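You operate a simulated robot arm through the tools that you are given. There is no shell and no other tool. Be economical: measure what you need, move in short steps, check, and stop when the job is done.

The job below is to be done with a simulated robot arm. You get a single attempt, and the scene is never put back.

Task
Take the red block and leave it on the top of the supply box. Then put the blue brake block on top of the blank plate. Then open the drawer with green tabs, take the silver shim pack from the inside of the drawer with green tabs and leave it on the top of the grey cabinet, then shut the tabs. Do these in the order given.

It is judged by the outcome, as a careful person would: the job done as asked, and still so three seconds after it is handed in. It fails if anything else is knocked over, pushed out of place, dropped, spilled or broken.

Robot
A 7-joint arm with a two-finger gripper on a trunk, on a base that drives. Base frame: it is fixed to the floor where the robot stands at the start and does not move with it; the origin is under the middle of the robot, x ahead of it, y to its left, z up; the surface under the hand at the start is at about z = 850. Units: mm, degrees, N and s.
With the tool pointing down near the work surface it reaches from about 320 to 760 mm from the robot's upright axis, wherever it stands. Its first joint turns from -166.0 to 166.0 degrees. Places, roughly: blank plate [1500, 5250, 750]; blue brake block [1750, 5250, 750]; drawer with green tabs [6700, 5600, 700]; silver shim pack [6750, 5500, 750]; top of the grey cabinet [7100, 5600, 1000]; top of the supply box (72x20 cm) [1520, -780, 580]. Payload 1.71 kg.
Tool frame: the origin (TCP) lies between the finger pads and is the grasp point; the fingertips stand 20 mm ahead of it; z points along the fingers, y is the line along which they close. Largest opening 96 mm; the body of the gripper starts 113 mm behind the TCP.
Orientation is that of the tool frame in the base frame, as [roll, pitch, yaw] about the fixed x, y, z axes, in that order (R = Rz(yaw) Ry(pitch) Rx(roll)). With the fingers straight down and closing along the base's y, the tool's x points along the base's -x, its y along +y and its z along -z.

Tools
- The arm moves only by the tool jog_arm. Its argument "deltas" is one flat list of numbers, 7 for each row, row after row: the shift along the base's x, y, z in units of 400 mm (1.0 is 400 mm), then the turn, a rotation vector about the base's x, y, z in units of 180 degrees (1.0 is 180 degrees), then the gripper command, from -1 (fully open) to 1 (shut), values between in proportion. In form: [dx, dy, dz, wx, wy, wz, grip, dx, dy, dz, wx, wy, wz, grip, ...]. A call has 1 to 10 rows; each row is the pose to reach, as a shift and turn from the pose commanded when the call began. A call with a number of a shift or a turn outside -1 to 1 is refused whole. Rows are played at 5 a second. More than 50 mm and 8.6 degrees between two rows, or a gripper value outside its range, and nothing of the call is played. A pose out of reach is approached as far as the arm can. The call stops where the force on the tool passes 40 N (or 10 N more than at its start, if that is more) or the arm is blocked; 0.2 s more then pass. Each finger travels about 153 mm/s and halts on what it meets, pressing with about 32 N; the grip force reading is that of the motor and also rises with nothing between the fingers. The clock runs only during rows and for 0.2 s after the last one: add rows that repeat a pose to give the fingers time. The reply holds the time, the measured pose of the TCP, the force on the tool along the base axes, the opening and the grip force, in the units named above and with some noise, with the torque about the TCP (base axes, N m) and any sound that the robot's microphone picked up.
- Cameras (640 x 400 px; columns grow to the right, rows downward): "scene" is now at [50.1, 141.8, 1578.7]; the picture's right is [-0.18, -0.98, 0.00], its down [-0.66, 0.12, -0.74] and it looks along [0.73, -0.14, -0.67] (base axes); focal length 274 px, centre (320, 200). "wrist" rides on the gripper at [66, 14, -145] in the tool frame; the picture's right is [-0.21, 0.98, 0.00], its down [-0.88, -0.18, -0.44] and it looks along [-0.44, -0.09, 0.90] (tool axes); focal length 275 px, centre (320, 200). There is no depth. A picture from a camera that has moved, and an enlarged one, comes with that camera's place and axes in the base frame and with its lens.
- get_image(camera): a new picture of that camera. No time passes.
- lift_body(by): slides the trunk up (or, below 0, down) by that many mm; the arm and the scene camera ride with it, the base frame stays. It gives what a move gives, with no picture.
- base_move(legs): drives the robot by 1 to 6 legs, each [ahead, turn to the left] in mm and degrees, along the robot's own axes; the way and the turn of a leg run together, so that a leg with both is an arc; at most 1500 mm and 180 degrees a leg. The arm and the cameras ride along, it lands a little off, and it stops where it bumps. It gives what a move gives.
- turn_head(pan, tilt): turns the head with the scene camera to pan (to the left, within 155 degrees either way) and tilt (down, from -29 to 69), counted from straight ahead of the robot. It gives what a move gives.
- inspect(camera, box): a new picture of the part [left, top, right, bottom] of that camera's present view, enlarged. No time passes.
- sign_off(): hands the job in; it is judged then, once.

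Work in short steps. Places have to be worked out from the pictures, the camera data and where the tool is seen: move nearer, look again, correct. Check each grasp and each placing, and mend what went wrong. You have 165 turns and 120 pictures in all, those below and enlarged ones among them. Open the gripper and draw the arm clear of the work before you hand the job in, unless the task says otherwise; then end with one line.

The tools are called after "Emit:" as name(argument=value, ...) on one line, values as JSON. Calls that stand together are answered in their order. jog_arm: Moves the arm, as the interface text tells. Its arguments: {"type":"object","properties":{"deltas":{"type":"array","items":{"type":"number"}}},"required":["deltas"]} The other tools are called the same way: lift_body (by) slides the trunk up or down; base_move (legs) drives the base; turn_head (pan, tilt) turns the head that bears the scene camera; get_image (camera) takes a picture; inspect (camera, box) takes an enlarged picture of a part of a camera's view; sign_off () hands the job in.

At the start:

```text
clock: 0.0
eef_pos: [489.6, 182.1, 1137.2]
tool_rot: [180.0, -0.1, 179.9]
contact_force: [-0.1, 0.0, -0.1]
torque: [-0.01, 0.03, 0.0]
gripper_width: 96.1
grasp_force: 0.1
trunk travel left (down, up): [-175.0, 211.0]
robot x, y, heading: [-4.1, 4.4, -0.2]
head pan, tilt: [-10.6, 41.4]
```

scene: 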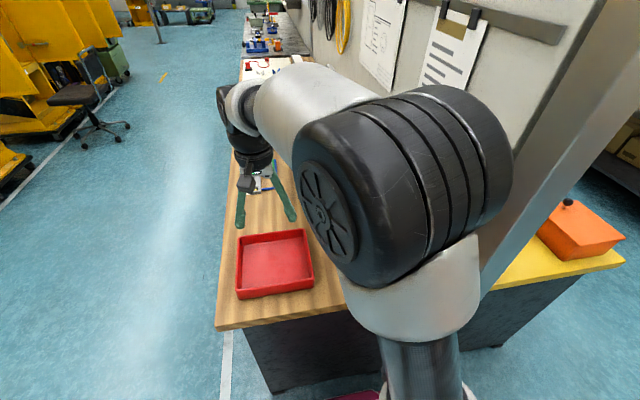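
wrist: 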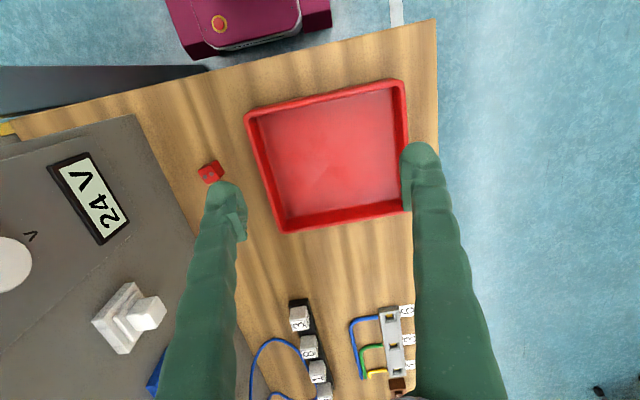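

The wrist picture shows a small red block near (542,-10) on the bench. I'll inspect it closer and look at the right side with the scene camera for the supply box.

Emit:
inspect(camera="wrist", box=[140, 120, 300, 220])

Emit:
turn_head(pan=-40, tilt=35)

```text
4.00 times, centred on (220, 170) of wrist
camera zoom: at [424.0, 196.4, 1282.4], right [0.21, 0.98, 0.0], down [0.88, -0.19, 0.44], along [0.43, -0.09, -0.9], focal length 1101 px, centre (720, 320)
```

zoom: 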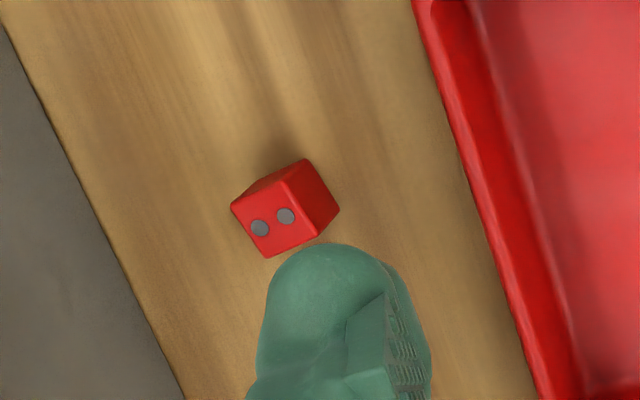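

```text
clock: 0.9
eef_pos: [472.1, 180.9, 1143.7]
tool_rot: [179.9, 0.7, 179.9]
contact_force: [-0.1, -0.3, -0.5]
torque: [0.02, -0.01, -0.03]
gripper_width: 95.7
grasp_force: 0.0
trunk travel left (down, up): [-175.0, 211.0]
robot x, y, heading: [0.8, 6.2, -0.0]
head pan, tilt: [-40.0, 35.0]
```

The block is a cube of about 25 mm. Now I look to the right for the box.

Emit:
get_image(camera="scene")

Emit:
get_image(camera="wrist")

```text
116 pictures are left
camera scene: at [35.2, 100.5, 1588.6], right [-0.64, -0.77, 0.01], down [-0.45, 0.37, -0.81], along [0.62, -0.53, -0.58], focal length 274 px, centre (320, 200)
```

scene: 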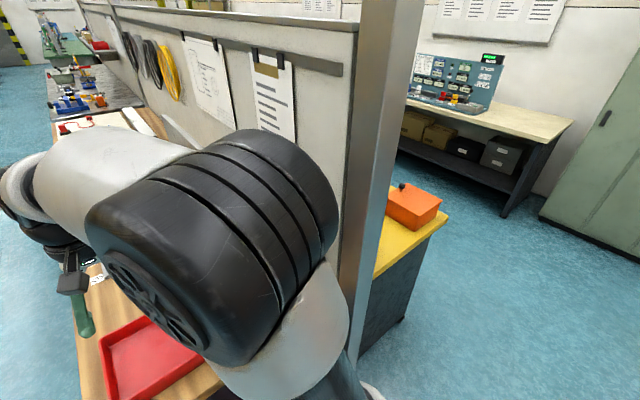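

```text
115 pictures are left
camera wrist: at [404.7, 195.9, 1288.8], right [0.21, 0.98, 0.0], down [0.87, -0.19, 0.46], along [0.45, -0.09, -0.89], focal length 275 px, centre (320, 200)
```

wrist: 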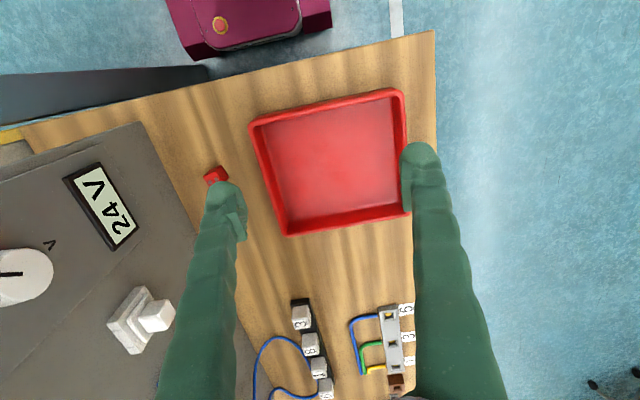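

Block centre I judge at about (539,-7), top z≈875, its sides turned about +9°. I move above it with half-open fingers and check.

Emit:
jog_arm(deltas=[0.0335, -0.094, -0.03, 0, 0, 0.01, -0.04, 0.067, -0.188, -0.06, 0, 0, 0.02, -0.04, 0.1, -0.282, -0.09, 0, 0, 0.03, -0.04, 0.134, -0.376, -0.12, 0, 0, 0.04, -0.04, 0.1675, -0.47, -0.15, 0, 0, 0.05, -0.04, 0.1675, -0.47, -0.15, 0, 0, 0.05, -0.04])

Emit:
get_image(camera="wrist")

```text
clock: 2.3
eef_pos: [538.2, -6.2, 1083.8]
tool_rot: [179.9, 0.9, -171.2]
contact_force: [0.3, 0.7, -0.1]
torque: [0.01, 0.0, 0.02]
gripper_width: 50.0
grasp_force: 0.1
trunk travel left (down, up): [-175.0, 211.0]
robot x, y, heading: [-0.5, 1.4, 0.3]
head pan, tilt: [-40.0, 35.0]
```

```text
114 pictures are left
camera wrist: at [469.5, -2.7, 1228.2], right [0.05, 1.0, 0.0], down [0.89, -0.05, 0.46], along [0.46, -0.02, -0.89], focal length 275 px, centre (320, 200)
```

wrist: 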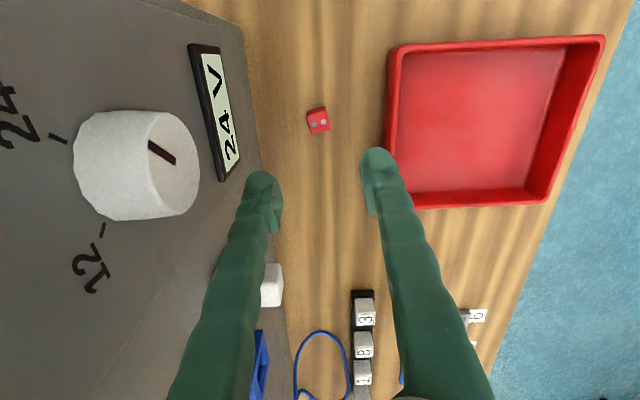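

Aligned: the block's at about (540,-5). Descend with the fingers to TCP z ≈ 895 first.

Emit:
jog_arm(deltas=[0, 0, -0.1, 0, 0, 0, -0.04, 0.002, 0.001, -0.2, 0, 0, 0, -0.04, 0.003, 0.002, -0.3, 0, 0, 0, -0.04, 0.004, 0.003, -0.4, 0, 0, 0, -0.04, 0.004, 0.003, -0.465, 0, 0, 0, -0.04, 0.004, 0.003, -0.465, 0, 0, 0, -0.04])

Emit:
get_image(camera="wrist")

```text
clock: 3.7
eef_pos: [538.2, -4.1, 897.6]
tool_rot: [180.0, 0.8, -171.1]
contact_force: [-0.5, 0.4, 0.4]
torque: [0.03, -0.01, -0.02]
gripper_width: 49.9
grasp_force: 0.0
trunk travel left (down, up): [-175.0, 211.0]
robot x, y, heading: [-1.2, 5.8, 0.1]
head pan, tilt: [-40.0, 35.0]
```

```text
113 pictures are left
camera wrist: at [470.6, -0.9, 1042.1], right [0.05, 1.0, 0.0], down [0.89, -0.05, 0.46], along [0.46, -0.02, -0.89], focal length 275 px, centre (320, 200)
```

wrist: 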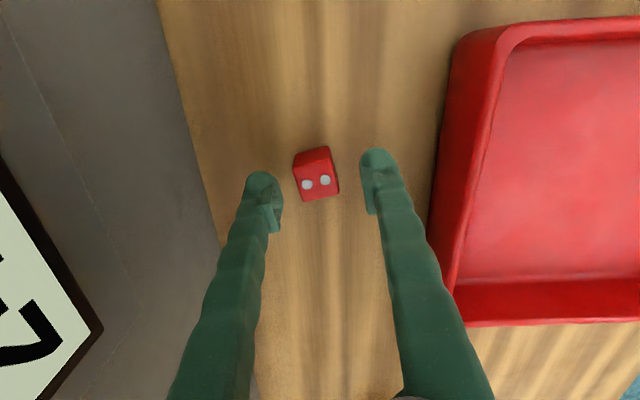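

Block centre is about (544,-6); I go 6 mm ahead and down to z≈875, then close.

Emit:
jog_arm(deltas=[0.014, -0.002, -0.03, 0, 0, 0, -0.04, 0.014, -0.002, -0.056, 0, 0, 0, -0.04, 0.014, -0.002, -0.056, 0, 0, 0, 0.4, 0.014, -0.002, -0.056, 0, 0, 0, 1, 0.014, -0.002, -0.056, 0, 0, 0, 1, 0.014, -0.002, -0.056, 0, 0, 0, 1])

```text
clock: 5.1
eef_pos: [546.0, -6.0, 875.6]
tool_rot: [-180.0, 0.9, -171.1]
contact_force: [-0.1, 0.3, 0.4]
torque: [0.0, 0.02, 0.02]
gripper_width: 24.8
grasp_force: 32.1
trunk travel left (down, up): [-175.0, 211.0]
robot x, y, heading: [0.4, 6.0, -0.0]
head pan, tilt: [-40.0, 35.0]
```

Held at 24.8 mm. Lift it straight up and draw in towards the robot.

Emit:
jog_arm(deltas=[0, 0, 0.1, 0, 0, 0, 1, 0, 0, 0.2, 0, 0, 0, 1, 0, 0, 0.3, 0, 0, 0, 1, 0, 0, 0.4, 0, 0, 0, 1, 0, 0, 0.5, 0, 0, 0, 1, 0, 0, 0.6, 0, 0, 0, 1, 0, 0, 0.7, 0, 0, 0, 1, -0.1, 0, 0.75, 0, 0, 0, 1, -0.2, 0, 0.75, 0, 0, 0, 1])

Emit:
turn_head(pan=-90, tilt=20)

Emit:
get_image(camera="scene")

Emit:
turn_head(pan=30, tilt=20)

Emit:
get_image(camera="scene")

Emit:
get_image(camera="wrist")

```text
clock: 7.1
eef_pos: [464.9, -4.5, 1177.5]
tool_rot: [179.9, 0.9, -171.2]
contact_force: [0.5, 0.1, -0.1]
torque: [-0.01, -0.03, -0.01]
gripper_width: 24.5
grasp_force: 32.1
trunk travel left (down, up): [-175.0, 211.0]
robot x, y, heading: [2.0, 5.8, -0.0]
head pan, tilt: [-40.0, 35.0]
```

```text
clock: 8.3
eef_pos: [465.5, -5.4, 1176.9]
tool_rot: [-180.0, 0.9, -171.1]
contact_force: [-0.5, -0.3, -0.6]
torque: [0.01, 0.0, 0.02]
gripper_width: 24.1
grasp_force: 32.1
trunk travel left (down, up): [-175.0, 211.0]
robot x, y, heading: [-3.9, 0.6, 0.0]
head pan, tilt: [-90.0, 20.0]
```

```text
112 pictures are left
camera scene: at [-31.9, 64.1, 1613.5], right [-1.0, 0.0, 0.02], down [-0.02, 0.34, -0.94], along [-0.01, -0.94, -0.34], focal length 274 px, centre (320, 200)
```

scene: 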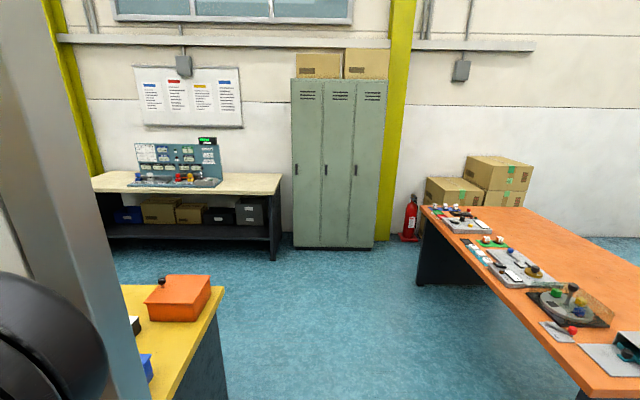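

```text
clock: 10.3
eef_pos: [465.8, -5.2, 1178.0]
tool_rot: [180.0, 0.8, -171.1]
contact_force: [-0.7, 0.2, 0.0]
torque: [-0.03, -0.04, 0.01]
gripper_width: 24.2
grasp_force: 32.1
trunk travel left (down, up): [-175.0, 211.0]
robot x, y, heading: [-1.2, 3.8, -0.0]
head pan, tilt: [30.0, 20.0]
```

```text
111 pictures are left
camera scene: at [48.8, 203.7, 1612.2], right [0.5, -0.87, -0.01], down [-0.31, -0.17, -0.93], along [0.81, 0.47, -0.36], focal length 274 px, centre (320, 200)
```

scene: 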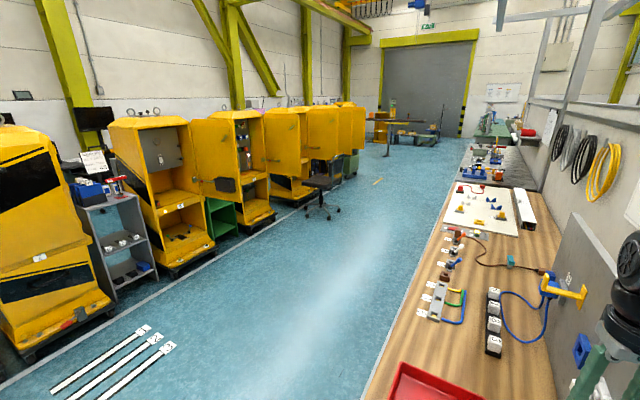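

```text
110 pictures are left
camera wrist: at [397.4, -1.7, 1321.2], right [0.05, 1.0, 0.0], down [0.89, -0.05, 0.46], along [0.46, -0.02, -0.89], focal length 275 px, centre (320, 200)
```

wrist: 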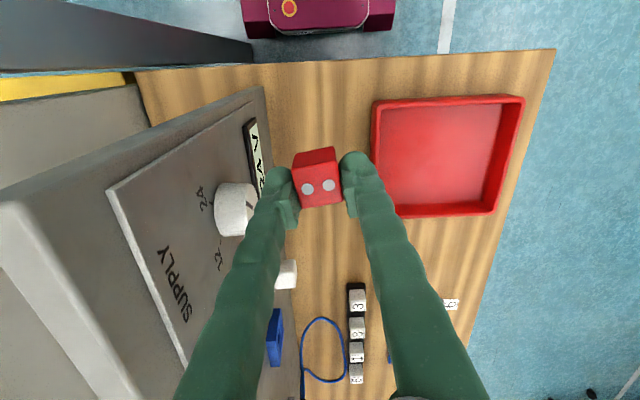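

The gripper holds the block. The grey unit beside it is labelled "SUPPLY" and seems tall (top ≈ 1255), but the given place of the supply box is behind the partition; I need to look at both. I look past the arm first.

Emit:
lift_body(by=205)

Emit:
turn_head(pan=-8, tilt=35)

Emit:
get_image(camera="scene")

Emit:
get_image(camera="wrist")

```text
clock: 12.5
eef_pos: [466.3, -6.4, 1381.8]
tool_rot: [180.0, 0.7, -171.1]
contact_force: [0.4, 0.0, -1.1]
torque: [0.02, 0.0, 0.0]
gripper_width: 24.4
grasp_force: 32.1
trunk travel left (down, up): [-380.0, 6.0]
robot x, y, heading: [-1.1, 6.5, -0.1]
head pan, tilt: [30.0, 20.0]
```

```text
clock: 13.6
eef_pos: [465.9, -5.2, 1382.4]
tool_rot: [-180.0, 0.8, -171.0]
contact_force: [-0.5, -0.1, -1.6]
torque: [-0.01, -0.02, 0.01]
gripper_width: 24.5
grasp_force: 31.9
trunk travel left (down, up): [-380.0, 6.0]
robot x, y, heading: [1.7, -0.5, 0.2]
head pan, tilt: [-8.0, 35.0]
```

```text
109 pictures are left
camera scene: at [58.3, 145.1, 1792.8], right [-0.14, -0.99, 0.0], down [-0.58, 0.08, -0.81], along [0.8, -0.11, -0.59], focal length 274 px, centre (320, 200)
```

scene: 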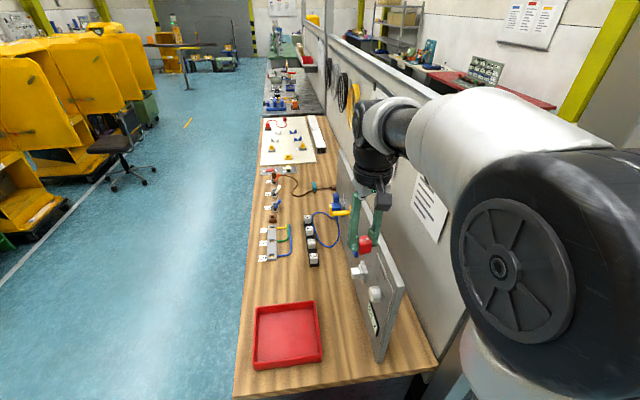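

```text
108 pictures are left
camera wrist: at [397.4, -1.6, 1525.6], right [0.05, 1.0, 0.0], down [0.89, -0.05, 0.46], along [0.46, -0.02, -0.89], focal length 275 px, centre (320, 200)
```

wrist: 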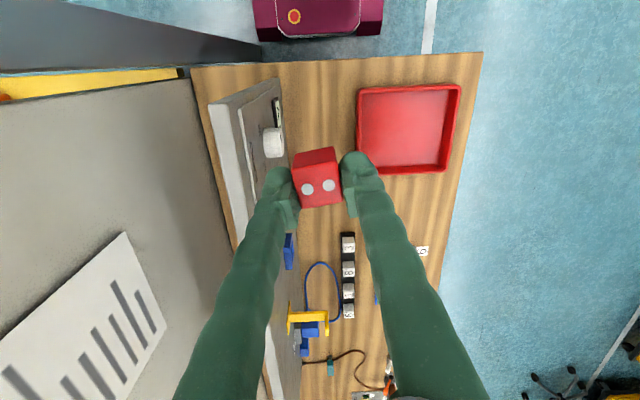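

The "SUPPLY" unit is just a thin upright panel, not a 72x20 cm box top. I'll drive round behind the partition, where the list puts the box: back, turn right, go along, then look.

Emit:
base_move(legs=[[-250, 0], [0, -90], [1500, 0]])

Emit:
turn_head(pan=60, tilt=25)

Emit:
get_image(camera="scene")

```text
clock: 27.5
eef_pos: [-252.2, -1952.4, 1381.5]
tool_rot: [179.9, 0.9, 99.5]
contact_force: [0.3, -0.4, -0.3]
torque: [0.01, -0.02, 0.02]
gripper_width: 24.2
grasp_force: 32.4
trunk travel left (down, up): [-380.0, 6.0]
robot x, y, heading: [-246.1, -1486.6, -89.7]
head pan, tilt: [-8.0, 35.0]
```

```text
clock: 28.9
eef_pos: [-251.6, -1930.2, 1388.0]
tool_rot: [-179.9, 1.6, 99.4]
contact_force: [0.3, 0.7, 0.4]
torque: [-0.02, -0.02, -0.01]
gripper_width: 24.3
grasp_force: 32.2
trunk travel left (down, up): [-380.0, 6.0]
robot x, y, heading: [-245.7, -1486.1, -89.9]
head pan, tilt: [60.0, 25.0]
```

```text
107 pictures are left
camera scene: at [-10.4, -1500.8, 1809.2], right [-0.49, -0.87, -0.01], down [-0.37, 0.22, -0.9], along [0.79, -0.44, -0.43], focal length 274 px, centre (320, 200)
```

scene: 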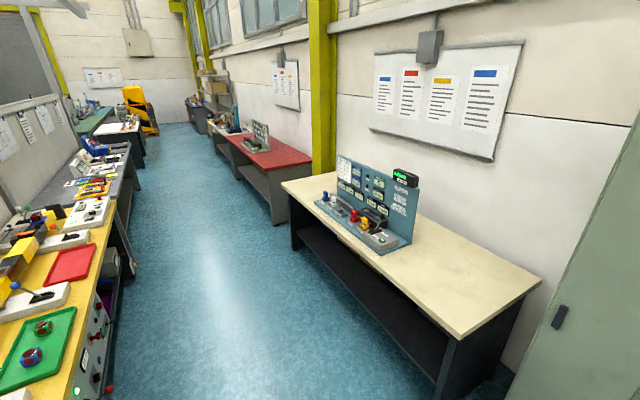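

The yellow bench is on the left; something grey with controls is on its front side. I turn the head left toward it.

Emit:
turn_head(pan=95, tilt=35)

Emit:
get_image(camera="scene")

```text
clock: 29.9
eef_pos: [-251.6, -1931.6, 1388.2]
tool_rot: [-179.9, 1.6, 99.2]
contact_force: [0.3, -0.5, -0.4]
torque: [0.02, -0.01, -0.03]
gripper_width: 24.4
grasp_force: 31.8
trunk travel left (down, up): [-380.0, 6.0]
robot x, y, heading: [-246.2, -1484.4, -89.6]
head pan, tilt: [95.0, 35.0]
```

```text
106 pictures are left
camera scene: at [-2.8, -1447.6, 1794.3], right [0.09, -1.0, -0.02], down [-0.57, -0.04, -0.82], along [0.82, 0.09, -0.57], focal length 274 px, centre (320, 200)
```

scene: 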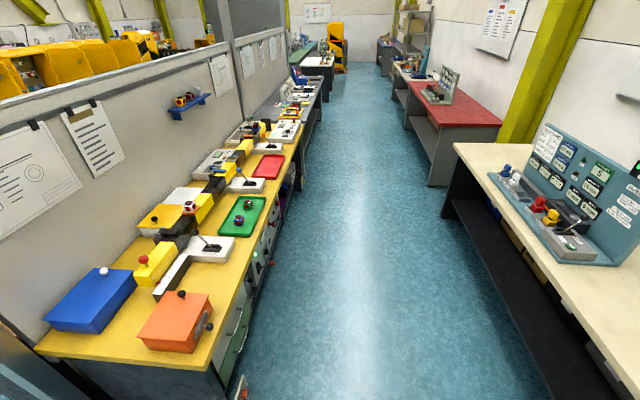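

The bench front seems to have a recess with a grey control box in it, about x≈1500. I drive down the aisle to it and look sideways.

Emit:
base_move(legs=[[0, 90], [1300, 0]])

Emit:
turn_head(pan=75, tilt=45)

Emit:
get_image(camera="scene")

```text
clock: 41.5
eef_pos: [1505.6, -1459.6, 1388.1]
tool_rot: [-179.9, 1.6, -169.7]
contact_force: [-0.9, 0.1, -0.4]
torque: [0.04, 0.0, 0.01]
gripper_width: 24.6
grasp_force: 32.2
trunk travel left (down, up): [-380.0, 6.0]
robot x, y, heading: [1057.0, -1461.2, 1.3]
head pan, tilt: [95.0, 35.0]
```

```text
clock: 42.3
eef_pos: [1481.0, -1461.5, 1395.2]
tool_rot: [-179.6, 2.6, -169.6]
contact_force: [0.1, 0.5, -0.7]
torque: [-0.04, -0.13, -0.01]
gripper_width: 24.5
grasp_force: 31.6
trunk travel left (down, up): [-380.0, 6.0]
robot x, y, heading: [1060.8, -1461.1, 1.2]
head pan, tilt: [75.0, 45.0]
```

```text
105 pictures are left
camera scene: at [1043.0, -1229.6, 1779.0], right [0.97, -0.24, -0.01], down [-0.18, -0.69, -0.7], along [0.16, 0.69, -0.71], focal length 274 px, centre (320, 200)
```

scene: 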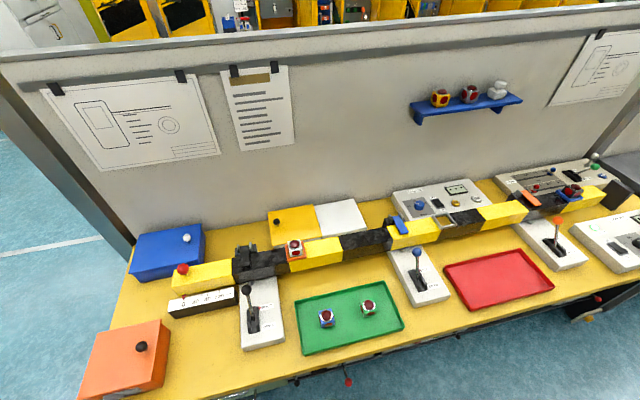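

The bench top hides the front. I look ahead-left and lower along the bench's front.

Emit:
turn_head(pan=30, tilt=55)

Emit:
get_image(camera="scene")

```text
clock: 43.5
eef_pos: [1482.1, -1461.5, 1394.5]
tool_rot: [-179.8, 2.5, -169.7]
contact_force: [-0.4, 0.5, -0.2]
torque: [-0.04, -0.04, -0.03]
gripper_width: 24.3
grasp_force: 32.1
trunk travel left (down, up): [-380.0, 6.0]
robot x, y, heading: [1058.7, -1462.7, 1.1]
head pan, tilt: [30.0, 55.0]
```

```text
104 pictures are left
camera scene: at [1086.6, -1270.9, 1764.9], right [0.52, -0.85, -0.01], down [-0.71, -0.43, -0.56], along [0.48, 0.3, -0.83], focal length 274 px, centre (320, 200)
```

scene: 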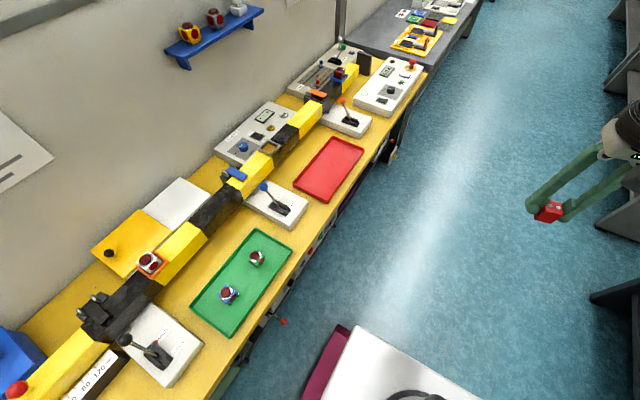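

The recess is hidden from here; I'll drive to x≈1520, turn to face the bench and back off to see its front.

Emit:
base_move(legs=[[460, 0], [0, 89], [-380, 0]])

Emit:
turn_head(pan=0, tilt=50)

Emit:
get_image(camera="scene")

```text
clock: 53.0
eef_pos: [1526.5, -1400.8, 1393.0]
tool_rot: [-179.8, 2.2, -80.8]
contact_force: [0.0, -0.2, -0.5]
torque: [0.07, -0.02, -0.01]
gripper_width: 24.5
grasp_force: 31.6
trunk travel left (down, up): [-380.0, 6.0]
robot x, y, heading: [1520.2, -1827.5, 90.4]
head pan, tilt: [30.0, 55.0]
```

```text
clock: 54.0
eef_pos: [1525.6, -1404.6, 1393.4]
tool_rot: [-179.8, 2.5, -80.7]
contact_force: [-0.4, 0.1, -0.2]
torque: [-0.04, 0.02, 0.01]
gripper_width: 24.4
grasp_force: 32.1
trunk travel left (down, up): [-380.0, 6.0]
robot x, y, heading: [1516.7, -1827.8, 90.5]
head pan, tilt: [0.0, 50.0]
```

```text
103 pictures are left
camera scene: at [1364.6, -1781.0, 1771.0], right [1.0, 0.01, 0.0], down [0.01, -0.78, -0.63], along [-0.01, 0.63, -0.78], focal length 274 px, centre (320, 200)
```

scene: 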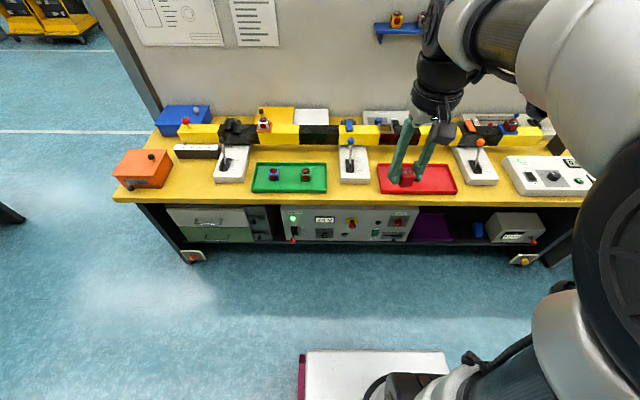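

Under the bench top is a shelf with a control box on it. I zoom in.

Emit:
inspect(camera="scene", box=[150, 180, 560, 270])

Emit:
lift_body(by=-380)

Emit:
turn_head(pan=3, tilt=35)

Emit:
get_image(camera="scene")

```text
1.56 times, centred on (355, 225) of scene
camera zoom: at [1364.6, -1781.0, 1771.0], right [1.0, 0.01, 0.0], down [0.01, -0.78, -0.63], along [-0.01, 0.63, -0.78], focal length 428 px, centre (265, 161)
```

zoom: 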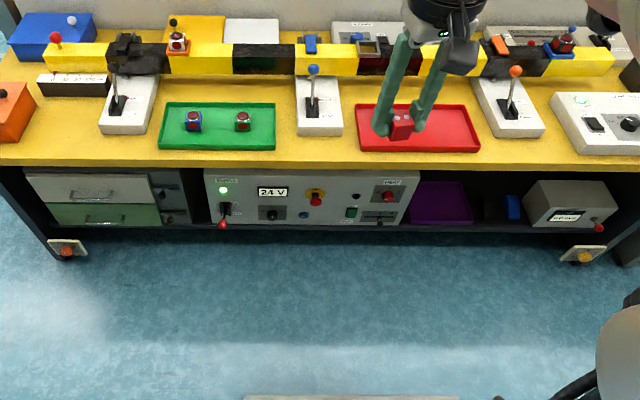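

```text
clock: 57.6
eef_pos: [1525.6, -1410.6, 1016.3]
tool_rot: [-179.7, 2.6, -80.6]
contact_force: [-0.7, 0.1, -0.7]
torque: [-0.02, -0.01, -0.02]
gripper_width: 24.2
grasp_force: 32.0
trunk travel left (down, up): [0.0, 386.0]
robot x, y, heading: [1519.4, -1830.4, 90.2]
head pan, tilt: [0.0, 50.0]
```

```text
clock: 58.4
eef_pos: [1526.4, -1408.6, 1016.8]
tool_rot: [-179.7, 2.7, -80.6]
contact_force: [0.8, -0.1, -0.5]
torque: [0.03, 0.01, 0.02]
gripper_width: 24.3
grasp_force: 32.4
trunk travel left (down, up): [0.0, 386.0]
robot x, y, heading: [1518.2, -1830.3, 90.5]
head pan, tilt: [3.0, 35.0]
```

```text
101 pictures are left
camera scene: at [1360.1, -1780.0, 1413.5], right [1.0, 0.06, 0.0], down [0.04, -0.59, -0.81], along [-0.05, 0.81, -0.59], focal length 274 px, centre (320, 200)
```

scene: 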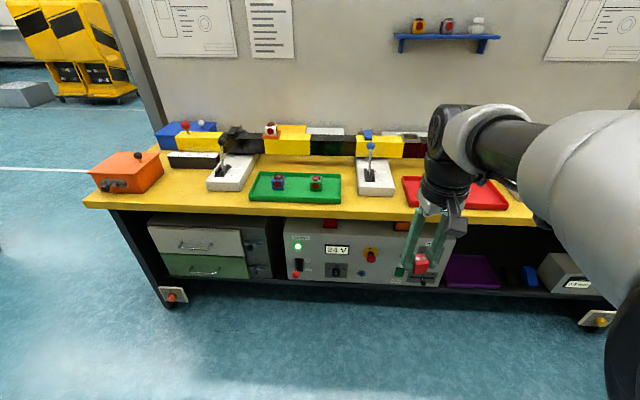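

The supply box (labelled SUPPLY 24 V) stands on the shelf under the yellow bench: the block must go in horizontally through the gap. First I square up the tool's yaw and move it out a bit.

Emit:
jog_arm(deltas=[0, 0.1, -0.03, 0, 0, -0.026, 1, 0, 0.2, -0.06, 0, 0, -0.052, 1, 0, 0.3, -0.09, 0, 0, -0.052, 1, 0, 0.3, -0.09, 0, 0, -0.052, 1])

```text
clock: 59.4
eef_pos: [1526.2, -1288.8, 980.1]
tool_rot: [-179.7, 2.7, -90.0]
contact_force: [0.3, 0.5, -0.9]
torque: [-0.02, 0.0, 0.06]
gripper_width: 24.3
grasp_force: 31.9
trunk travel left (down, up): [0.0, 386.0]
robot x, y, heading: [1518.5, -1831.9, 90.3]
head pan, tilt: [3.0, 35.0]
```

Now swing the fingers up to the horizontal, pointing at the bench, moving slightly down and out.

Emit:
jog_arm(deltas=[0, 0.015, -0.03, 0.047, 0, 0, 1, 0, 0.03, -0.06, 0.094, 0, 0, 1, 0, 0.045, -0.09, 0.141, 0, 0, 1, 0, 0.06, -0.12, 0.188, 0, 0, 1, 0, 0.075, -0.15, 0.235, 0, 0, 1, 0, 0.09, -0.18, 0.282, 0, 0, 1, 0, 0.105, -0.21, 0.329, 0, 0, 1, 0, 0.12, -0.24, 0.376, 0, 0, 1, 0, 0.135, -0.27, 0.423, 0, 0, 1, 0, 0.15, -0.3, 0.47, 0, 0, 1])

Emit:
get_image(camera="wrist")

Emit:
get_image(camera="scene")

```text
clock: 61.6
eef_pos: [1526.2, -1230.5, 859.9]
tool_rot: [-179.6, 87.3, -89.9]
contact_force: [-0.1, 0.0, -0.9]
torque: [-0.03, 0.01, -0.03]
gripper_width: 24.2
grasp_force: 31.7
trunk travel left (down, up): [0.0, 386.0]
robot x, y, heading: [1519.1, -1829.3, 90.4]
head pan, tilt: [3.0, 35.0]
```

```text
100 pictures are left
camera wrist: at [1511.9, -1377.9, 801.4], right [-0.98, 0.01, 0.21], down [0.18, -0.4, 0.9], along [0.1, 0.92, 0.39], focal length 275 px, centre (320, 200)
```

wrist: 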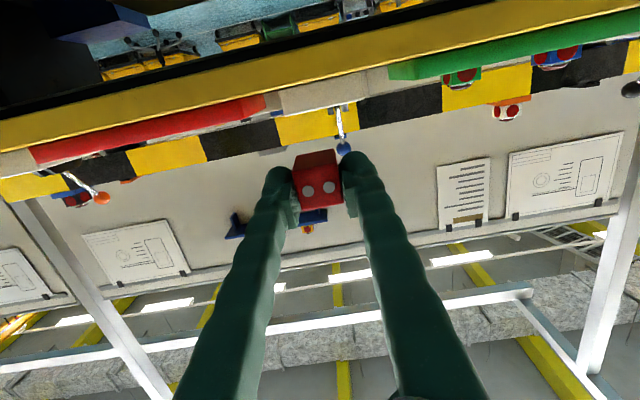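

```text
99 pictures are left
camera scene: at [1360.1, -1780.0, 1413.5], right [1.0, 0.06, 0.0], down [0.04, -0.59, -0.81], along [-0.05, 0.81, -0.59], focal length 274 px, centre (320, 200)
```

scene: 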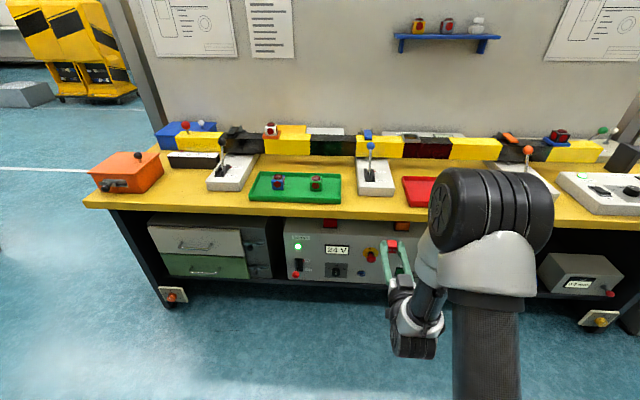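

Tool is level. Lower it 140 mm to look into the gap under the bench top with the wrist camera.

Emit:
jog_arm(deltas=[0, 0, -0.1, 0.005, 0, 0, 1, 0, 0, -0.2, 0.01, 0, 0, 1, 0, 0, -0.3, 0.014, 0, 0, 1, 0, 0, -0.35, 0.014, 0, 0, 1, 0, 0, -0.35, 0.014, 0, 0, 1])

Emit:
get_image(camera="wrist")

```text
clock: 62.8
eef_pos: [1526.2, -1229.0, 720.4]
tool_rot: [175.7, 89.8, -94.5]
contact_force: [-0.5, -0.4, -1.2]
torque: [0.0, -0.02, 0.0]
gripper_width: 24.3
grasp_force: 31.8
trunk travel left (down, up): [0.0, 386.0]
robot x, y, heading: [1521.8, -1828.4, 90.4]
head pan, tilt: [3.0, 35.0]
```

```text
98 pictures are left
camera wrist: at [1512.5, -1373.6, 655.4], right [-0.98, 0.01, 0.21], down [0.18, -0.44, 0.88], along [0.1, 0.9, 0.43], focal length 275 px, centre (320, 200)
```

wrist: 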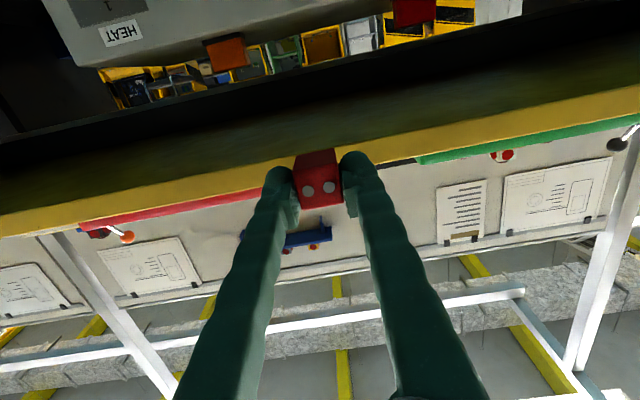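

I can see the box's front top edge, two items on it (orange, red), and the bench underside. I zoom on both views to measure.

Emit:
inspect(camera="scene", box=[260, 190, 460, 315])

Emit:
inspect(camera="wrist", box=[0, 0, 480, 300])

```text
3.20 times, centred on (360, 252) of scene
camera zoom: at [1360.1, -1779.7, 1413.6], right [1.0, 0.06, 0.0], down [0.04, -0.59, -0.81], along [-0.05, 0.81, -0.59], focal length 877 px, centre (192, 32)
```

zoom: 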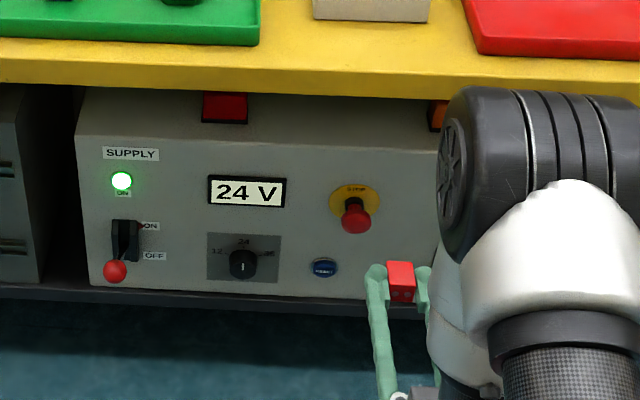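

```text
1.33 times, centred on (240, 150) of wrist
camera zoom: at [1512.5, -1373.6, 655.4], right [-0.98, 0.01, 0.21], down [0.18, -0.44, 0.88], along [0.1, 0.9, 0.43], focal length 367 px, centre (427, 267)
```

zoom: 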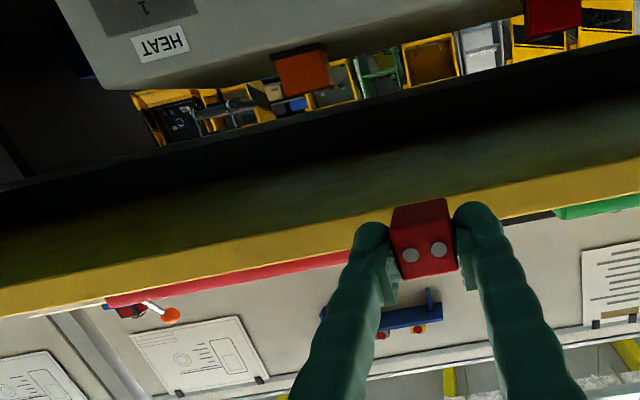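

Estimates: box top z≈578, front edge y≈-867, lamps at x≈1350 and 1650; bench underside ≈750. I lower to z≈650, shift to x≈1505, then drive 220 mm closer.

Emit:
jog_arm(deltas=[-0.026, 0, -0.09, 0, 0, 0, 1, -0.052, 0, -0.175, 0, 0, 0, 1, -0.052, 0, -0.175, 0, 0, 0, 1])

Emit:
base_move(legs=[[220, 0]])

Emit:
get_image(camera="wrist")

Emit:
get_image(camera="scene")

```text
clock: 63.6
eef_pos: [1505.8, -1230.7, 650.4]
tool_rot: [-175.4, 89.8, -85.8]
contact_force: [-0.4, 0.5, -0.2]
torque: [0.01, 0.0, -0.03]
gripper_width: 24.4
grasp_force: 31.9
trunk travel left (down, up): [0.0, 386.0]
robot x, y, heading: [1517.5, -1831.5, 90.8]
head pan, tilt: [3.0, 35.0]
```

```text
clock: 65.4
eef_pos: [1503.6, -1007.8, 650.3]
tool_rot: [179.3, 89.7, -91.1]
contact_force: [-0.4, 0.6, -0.3]
torque: [-0.03, -0.02, 0.0]
gripper_width: 24.2
grasp_force: 31.7
trunk travel left (down, up): [0.0, 386.0]
robot x, y, heading: [1517.9, -1608.6, 90.5]
head pan, tilt: [3.0, 35.0]
```

```text
95 pictures are left
camera wrist: at [1489.9, -1153.1, 585.9], right [-0.98, 0.01, 0.21], down [0.18, -0.44, 0.88], along [0.1, 0.9, 0.43], focal length 275 px, centre (320, 200)
```

wrist: 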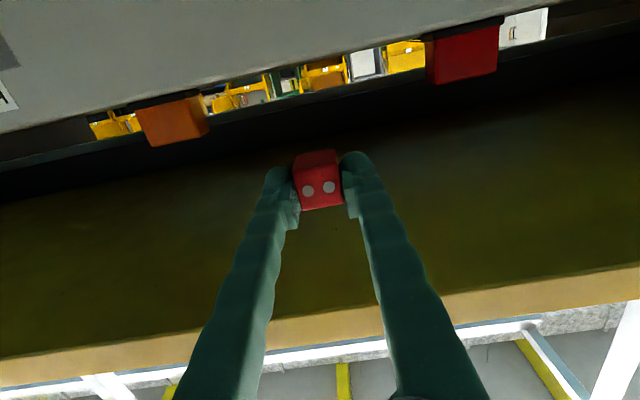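

```text
94 pictures are left
camera scene: at [1358.2, -1558.9, 1413.6], right [1.0, 0.06, 0.0], down [0.04, -0.59, -0.81], along [-0.05, 0.81, -0.59], focal length 274 px, centre (320, 200)
```

scene: 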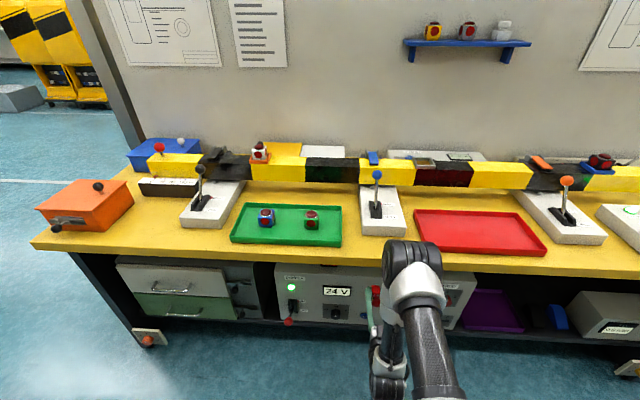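

Box top reads level with the camera at z≈585. I move forward under the bench in small steps to y≈-900 at z≈630 and check elbow clearance.

Emit:
jog_arm(deltas=[0, 0.09, -0.02, 0, 0, 0, 1, 0, 0.18, -0.04, 0, 0, 0, 1, 0, 0.27, -0.05, 0, 0, 0, 1, 0, 0.27, -0.05, 0, 0, 0, 1])

Emit:
get_image(camera="scene")

Emit:
get_image(camera="wrist")

```text
clock: 66.4
eef_pos: [1504.2, -910.5, 639.1]
tool_rot: [2.2, 89.3, 91.7]
contact_force: [-0.1, -0.2, -0.5]
torque: [-0.01, 0.01, 0.02]
gripper_width: 24.5
grasp_force: 32.0
trunk travel left (down, up): [0.0, 386.0]
robot x, y, heading: [1515.6, -1607.6, 90.5]
head pan, tilt: [3.0, 35.0]
```

```text
93 pictures are left
camera scene: at [1358.2, -1558.4, 1413.6], right [1.0, 0.06, 0.0], down [0.04, -0.59, -0.81], along [-0.05, 0.81, -0.59], focal length 274 px, centre (320, 200)
```

scene: 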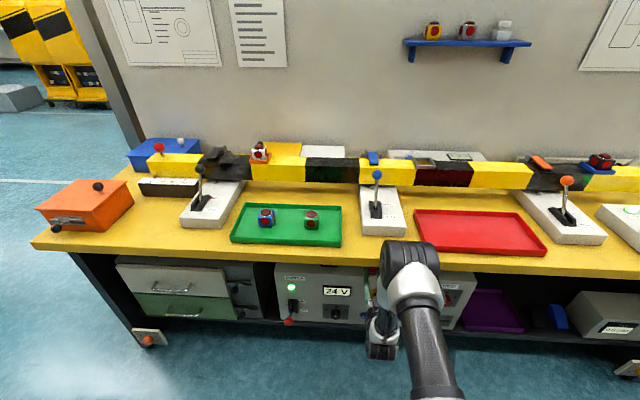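

```text
92 pictures are left
camera wrist: at [1489.6, -1053.3, 572.8], right [-0.98, 0.0, 0.21], down [0.18, -0.46, 0.87], along [0.1, 0.89, 0.45], focal length 275 px, centre (320, 200)
```

wrist: 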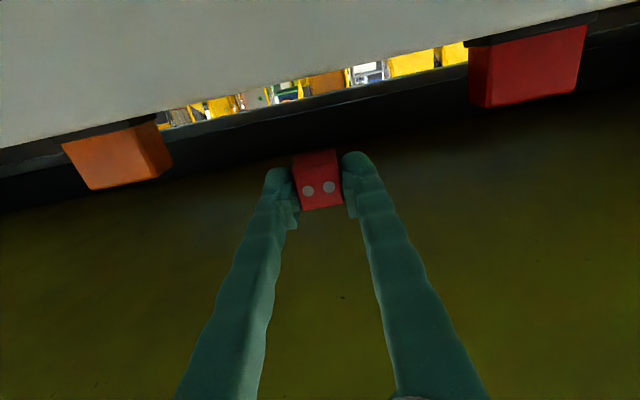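

Elbow stays clear of the bench. Forward 75 mm and down to z≈612.

Emit:
jog_arm(deltas=[0, 0.1, 0, 0, 0, 0, 1, 0, 0.18, 0, 0, 0, 0, 1, 0, 0.18, -0.035, 0, 0, 0, 1, 0, 0.18, -0.065, 0, 0, 0, 1, 0, 0.18, -0.065, 0, 0, 0, 1])

Emit:
get_image(camera="wrist")

Emit:
inspect(camera="scene", box=[260, 200, 500, 350])

```text
clock: 67.6
eef_pos: [1504.5, -839.2, 613.8]
tool_rot: [0.4, 89.3, 90.1]
contact_force: [-0.5, 0.4, -0.8]
torque: [0.0, -0.01, 0.02]
gripper_width: 24.3
grasp_force: 31.4
trunk travel left (down, up): [0.0, 386.0]
robot x, y, heading: [1516.6, -1610.6, 90.4]
head pan, tilt: [3.0, 35.0]
```

```text
91 pictures are left
camera wrist: at [1490.1, -981.5, 546.2], right [-0.98, 0.0, 0.21], down [0.18, -0.46, 0.87], along [0.1, 0.89, 0.45], focal length 275 px, centre (320, 200)
```

wrist: 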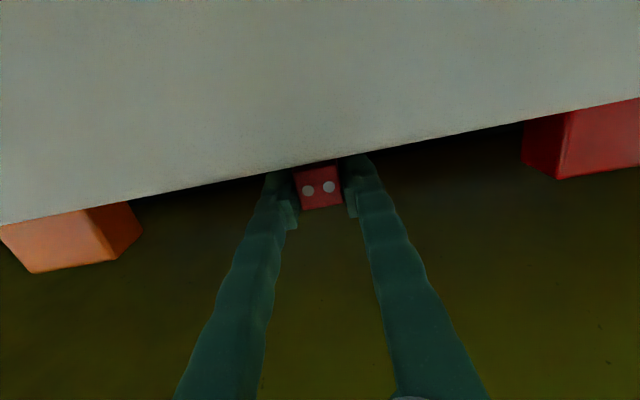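

```text
2.67 times, centred on (380, 275) of scene
camera zoom: at [1358.2, -1558.4, 1413.6], right [1.0, 0.06, 0.0], down [0.04, -0.59, -0.81], along [-0.05, 0.81, -0.59], focal length 731 px, centre (160, 0)
```

zoom: 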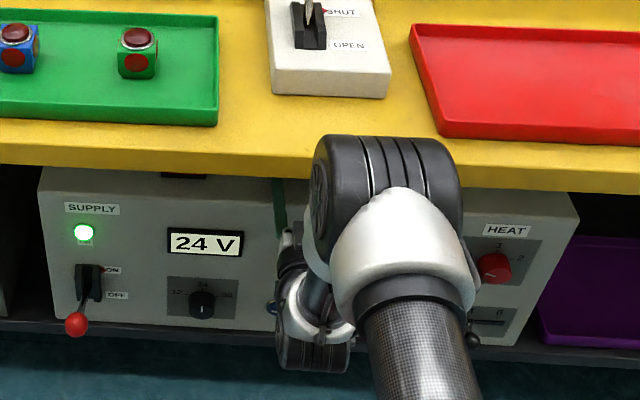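

Box edge ≈ (y -881, z 582). Lower to TCP z≈599 and feel for contact.

Emit:
jog_arm(deltas=[0, 0.02, -0.015, 0, 0, 0, 1, 0, 0.02, -0.035, 0, 0, 0, 1, 0, 0.02, -0.035, 0, 0, 0, 1])

```text
clock: 68.4
eef_pos: [1504.3, -830.1, 599.2]
tool_rot: [0.6, 89.3, 90.2]
contact_force: [0.2, -0.2, -0.3]
torque: [0.03, -0.01, 0.06]
gripper_width: 24.6
grasp_force: 31.8
trunk travel left (down, up): [0.0, 386.0]
robot x, y, heading: [1514.1, -1608.9, 90.6]
head pan, tilt: [3.0, 35.0]
```

No contact yet; down in 1.2 mm rows, small total.

Emit:
jog_arm(deltas=[0, 0, -0.004, 0, 0, 0, 1, 0, 0, -0.007, 0, 0, 0, 1, 0, 0, -0.01, 0, 0, 0, 1])

Emit:
inspect(camera="wrist", box=[240, 120, 400, 220])

```text
clock: 69.2
eef_pos: [1503.5, -829.5, 596.9]
tool_rot: [0.4, 89.1, 90.2]
contact_force: [-0.1, -1.1, 5.9]
torque: [-0.03, -0.02, 0.02]
gripper_width: 24.2
grasp_force: 31.8
trunk travel left (down, up): [0.0, 386.0]
robot x, y, heading: [1516.5, -1611.3, 90.5]
head pan, tilt: [3.0, 35.0]
```

```text
4.00 times, centred on (320, 170) of wrist
camera zoom: at [1490.1, -973.1, 529.6], right [-0.98, 0.0, 0.21], down [0.18, -0.46, 0.87], along [0.1, 0.89, 0.45], focal length 1101 px, centre (320, 320)
```

zoom: 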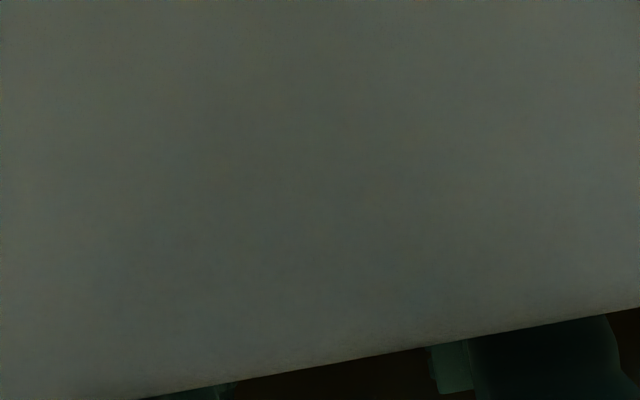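

Contact (≈6 N up): the block rests on the box. Open part way and hold.

Emit:
jog_arm(deltas=[0, 0, 0.001, 0, 0, 0, 0.4, 0, 0, 0.001, 0, 0, 0, 0.1, 0, 0, 0.001, 0, 0, 0, 0.0, 0, 0, 0.003, 0, 0, 0, 0.0])

```text
clock: 70.2
eef_pos: [1504.5, -830.5, 596.3]
tool_rot: [0.7, 89.3, 90.3]
contact_force: [0.0, -0.6, 0.6]
torque: [0.04, 0.01, 0.04]
gripper_width: 48.0
grasp_force: 0.0
trunk travel left (down, up): [0.0, 386.0]
robot x, y, heading: [1517.7, -1606.0, 90.3]
head pan, tilt: [3.0, 35.0]
```

Released. Draw straight back (slightly up) and look.

Emit:
jog_arm(deltas=[0, -0.03, 0.01, 0, 0, 0, 0, 0, -0.12, 0.02, 0, 0, 0, 0, 0, -0.23, 0.04, 0, 0, 0, 0, 0, -0.35, 0.07, 0, 0, 0, 0, 0, -0.46, 0.1, 0, 0, 0, 0, 0, -0.57, 0.12, 0, 0, 0, 0, 0, -0.68, 0.12, 0, 0, 0, 0])

Emit:
get_image(camera="wrist")

```text
clock: 71.8
eef_pos: [1504.6, -1102.3, 645.6]
tool_rot: [-5.3, 89.3, 84.4]
contact_force: [0.9, 0.2, 0.3]
torque: [0.05, -0.05, 0.05]
gripper_width: 48.0
grasp_force: 0.1
trunk travel left (down, up): [0.0, 386.0]
robot x, y, heading: [1517.9, -1606.1, 90.6]
head pan, tilt: [3.0, 35.0]
```

```text
88 pictures are left
camera wrist: at [1491.2, -1245.0, 578.8], right [-0.98, 0.0, 0.2], down [0.18, -0.46, 0.87], along [0.1, 0.89, 0.45], focal length 275 px, centre (320, 200)
```

wrist: 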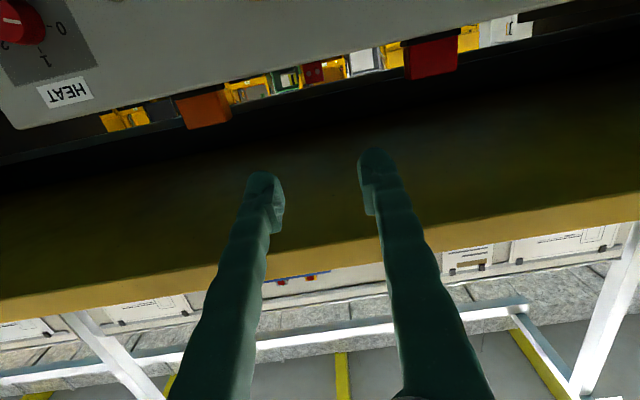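

Block seen standing on the box top. Back off and bring the tool back to pointing down and up to driving height.

Emit:
base_move(legs=[[-230, 0]])

Emit:
jog_arm(deltas=[0, -0.01, 0.09, -0.047, 0, 0, 0, 0, -0.02, 0.18, -0.094, 0, 0, 0, 0, -0.03, 0.27, -0.141, 0, 0, 0, 0, -0.04, 0.36, -0.188, 0, 0, 0, 0, -0.05, 0.45, -0.235, 0, 0, 0, 0, -0.06, 0.54, -0.282, 0, 0, 0, 0, -0.07, 0.63, -0.329, 0, 0, 0, 0, -0.08, 0.72, -0.376, 0, 0, 0, 0, -0.09, 0.78, -0.423, 0, 0, 0, 0, -0.1, 0.82, -0.47, 0, 0, 0])

Emit:
turn_head(pan=0, tilt=30)

Emit:
get_image(camera="scene")

```text
clock: 73.6
eef_pos: [1504.1, -1331.2, 644.7]
tool_rot: [-1.7, 89.2, 88.2]
contact_force: [-0.1, 0.1, -0.4]
torque: [0.01, 0.02, 0.0]
gripper_width: 48.1
grasp_force: 0.0
trunk travel left (down, up): [0.0, 386.0]
robot x, y, heading: [1519.6, -1840.6, 90.5]
head pan, tilt: [3.0, 35.0]
```

```text
clock: 75.8
eef_pos: [1504.4, -1381.2, 982.0]
tool_rot: [180.0, 6.9, -89.9]
contact_force: [0.1, 0.9, -0.2]
torque: [0.0, -0.05, -0.04]
gripper_width: 48.0
grasp_force: 0.1
out of reach, approached as far as the arm can: row 2, 3, 4, 5
trunk travel left (down, up): [0.0, 386.0]
robot x, y, heading: [1516.5, -1837.9, 90.6]
head pan, tilt: [3.0, 35.0]
```

```text
clock: 76.4
eef_pos: [1505.5, -1380.2, 980.9]
tool_rot: [-180.0, 7.1, -90.0]
contact_force: [-0.3, 0.4, 0.0]
torque: [-0.02, -0.01, 0.01]
gripper_width: 48.0
grasp_force: 0.1
trunk travel left (down, up): [0.0, 386.0]
robot x, y, heading: [1520.3, -1838.6, 90.4]
head pan, tilt: [0.0, 30.0]
```

```text
87 pictures are left
camera scene: at [1364.8, -1786.1, 1421.3], right [1.0, 0.01, 0.0], down [0.01, -0.51, -0.86], along [-0.01, 0.86, -0.51], focal length 274 px, centre (320, 200)
```

scene: 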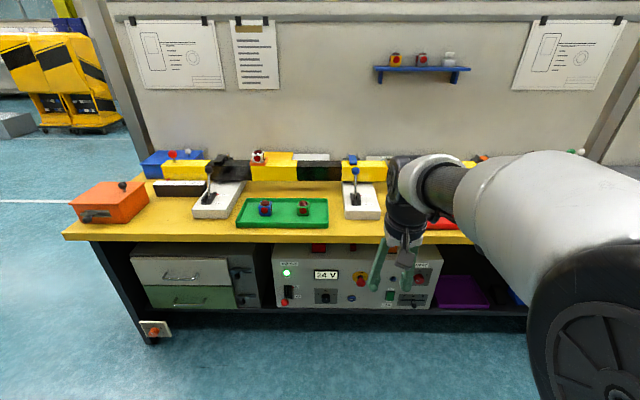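

All in place. Raise trunk and drive out: back along the aisle to x≈-230, then along +y into the main hall.

Emit:
lift_body(by=300)

Emit:
base_move(legs=[[0, 89.5], [1500, 0], [270, 0], [0, -90], [1500, 0], [1000, 0]])

Emit:
turn_head(pan=0, tilt=15)

Emit:
get_image(camera="scene")

```text
clock: 79.4
eef_pos: [1505.0, -1379.3, 1279.8]
tool_rot: [-179.9, 7.0, -90.0]
contact_force: [0.4, 0.1, -0.1]
torque: [0.01, 0.0, 0.0]
gripper_width: 48.1
grasp_force: 0.1
trunk travel left (down, up): [-300.0, 86.0]
robot x, y, heading: [1520.0, -1838.5, 90.5]
head pan, tilt: [0.0, 30.0]
```

```text
clock: 110.7
eef_pos: [-200.1, 1105.1, 1280.1]
tool_rot: [-179.9, 6.9, -92.1]
contact_force: [0.5, -0.2, 0.6]
torque: [0.0, -0.01, 0.01]
gripper_width: 48.0
grasp_force: 0.1
trunk travel left (down, up): [-300.0, 86.0]
robot x, y, heading: [-200.4, 648.8, 88.5]
head pan, tilt: [0.0, 30.0]
```

```text
clock: 111.4
eef_pos: [-202.3, 1083.8, 1287.9]
tool_rot: [-179.9, 8.0, -92.1]
contact_force: [-0.3, -0.4, -0.4]
torque: [0.13, 0.01, 0.02]
gripper_width: 47.9
grasp_force: 0.1
trunk travel left (down, up): [-300.0, 86.0]
robot x, y, heading: [-202.5, 645.9, 88.7]
head pan, tilt: [0.0, 15.0]
```

```text
86 pictures are left
camera scene: at [-356.2, 710.0, 1744.4], right [1.0, -0.03, 0.0], down [-0.01, -0.27, -0.96], along [0.02, 0.96, -0.27], focal length 274 px, centre (320, 200)
```

scene: 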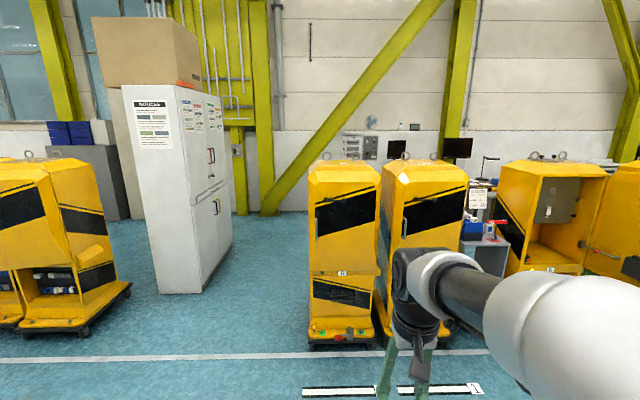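

There's a gap between the white cabinet and the machines at x≈-1000. I drive through it to the back area.

Emit:
base_move(legs=[[0, 46], [1150, 0], [0, -45], [1500, 0], [1300, 0]])

Emit:
turn_head(pan=-60, tilt=15)

Emit:
get_image(camera="scene")

```text
clock: 136.8
eef_pos: [-972.4, 4717.7, 1286.9]
tool_rot: [-180.0, 7.8, -91.6]
contact_force: [0.3, -0.9, 0.0]
torque: [-0.03, -0.01, -0.03]
gripper_width: 47.9
grasp_force: 0.1
trunk travel left (down, up): [-300.0, 86.0]
robot x, y, heading: [-970.1, 4280.1, 89.0]
head pan, tilt: [0.0, 15.0]
```

```text
clock: 138.1
eef_pos: [-971.4, 4696.3, 1293.1]
tool_rot: [-179.9, 8.8, -91.6]
contact_force: [-0.2, 0.2, 0.0]
torque: [0.03, -0.01, 0.02]
gripper_width: 47.9
grasp_force: 0.0
trunk travel left (down, up): [-300.0, 86.0]
robot x, y, heading: [-971.2, 4278.0, 88.8]
head pan, tilt: [-60.0, 15.0]
```

```text
85 pictures are left
camera scene: at [-1044.1, 4293.7, 1745.2], right [0.48, -0.87, 0.01], down [-0.23, -0.14, -0.96], along [0.84, 0.46, -0.27], focal length 274 px, centre (320, 200)
```

scene: 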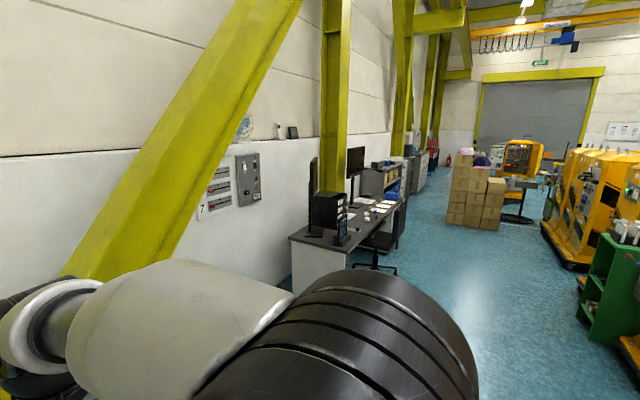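

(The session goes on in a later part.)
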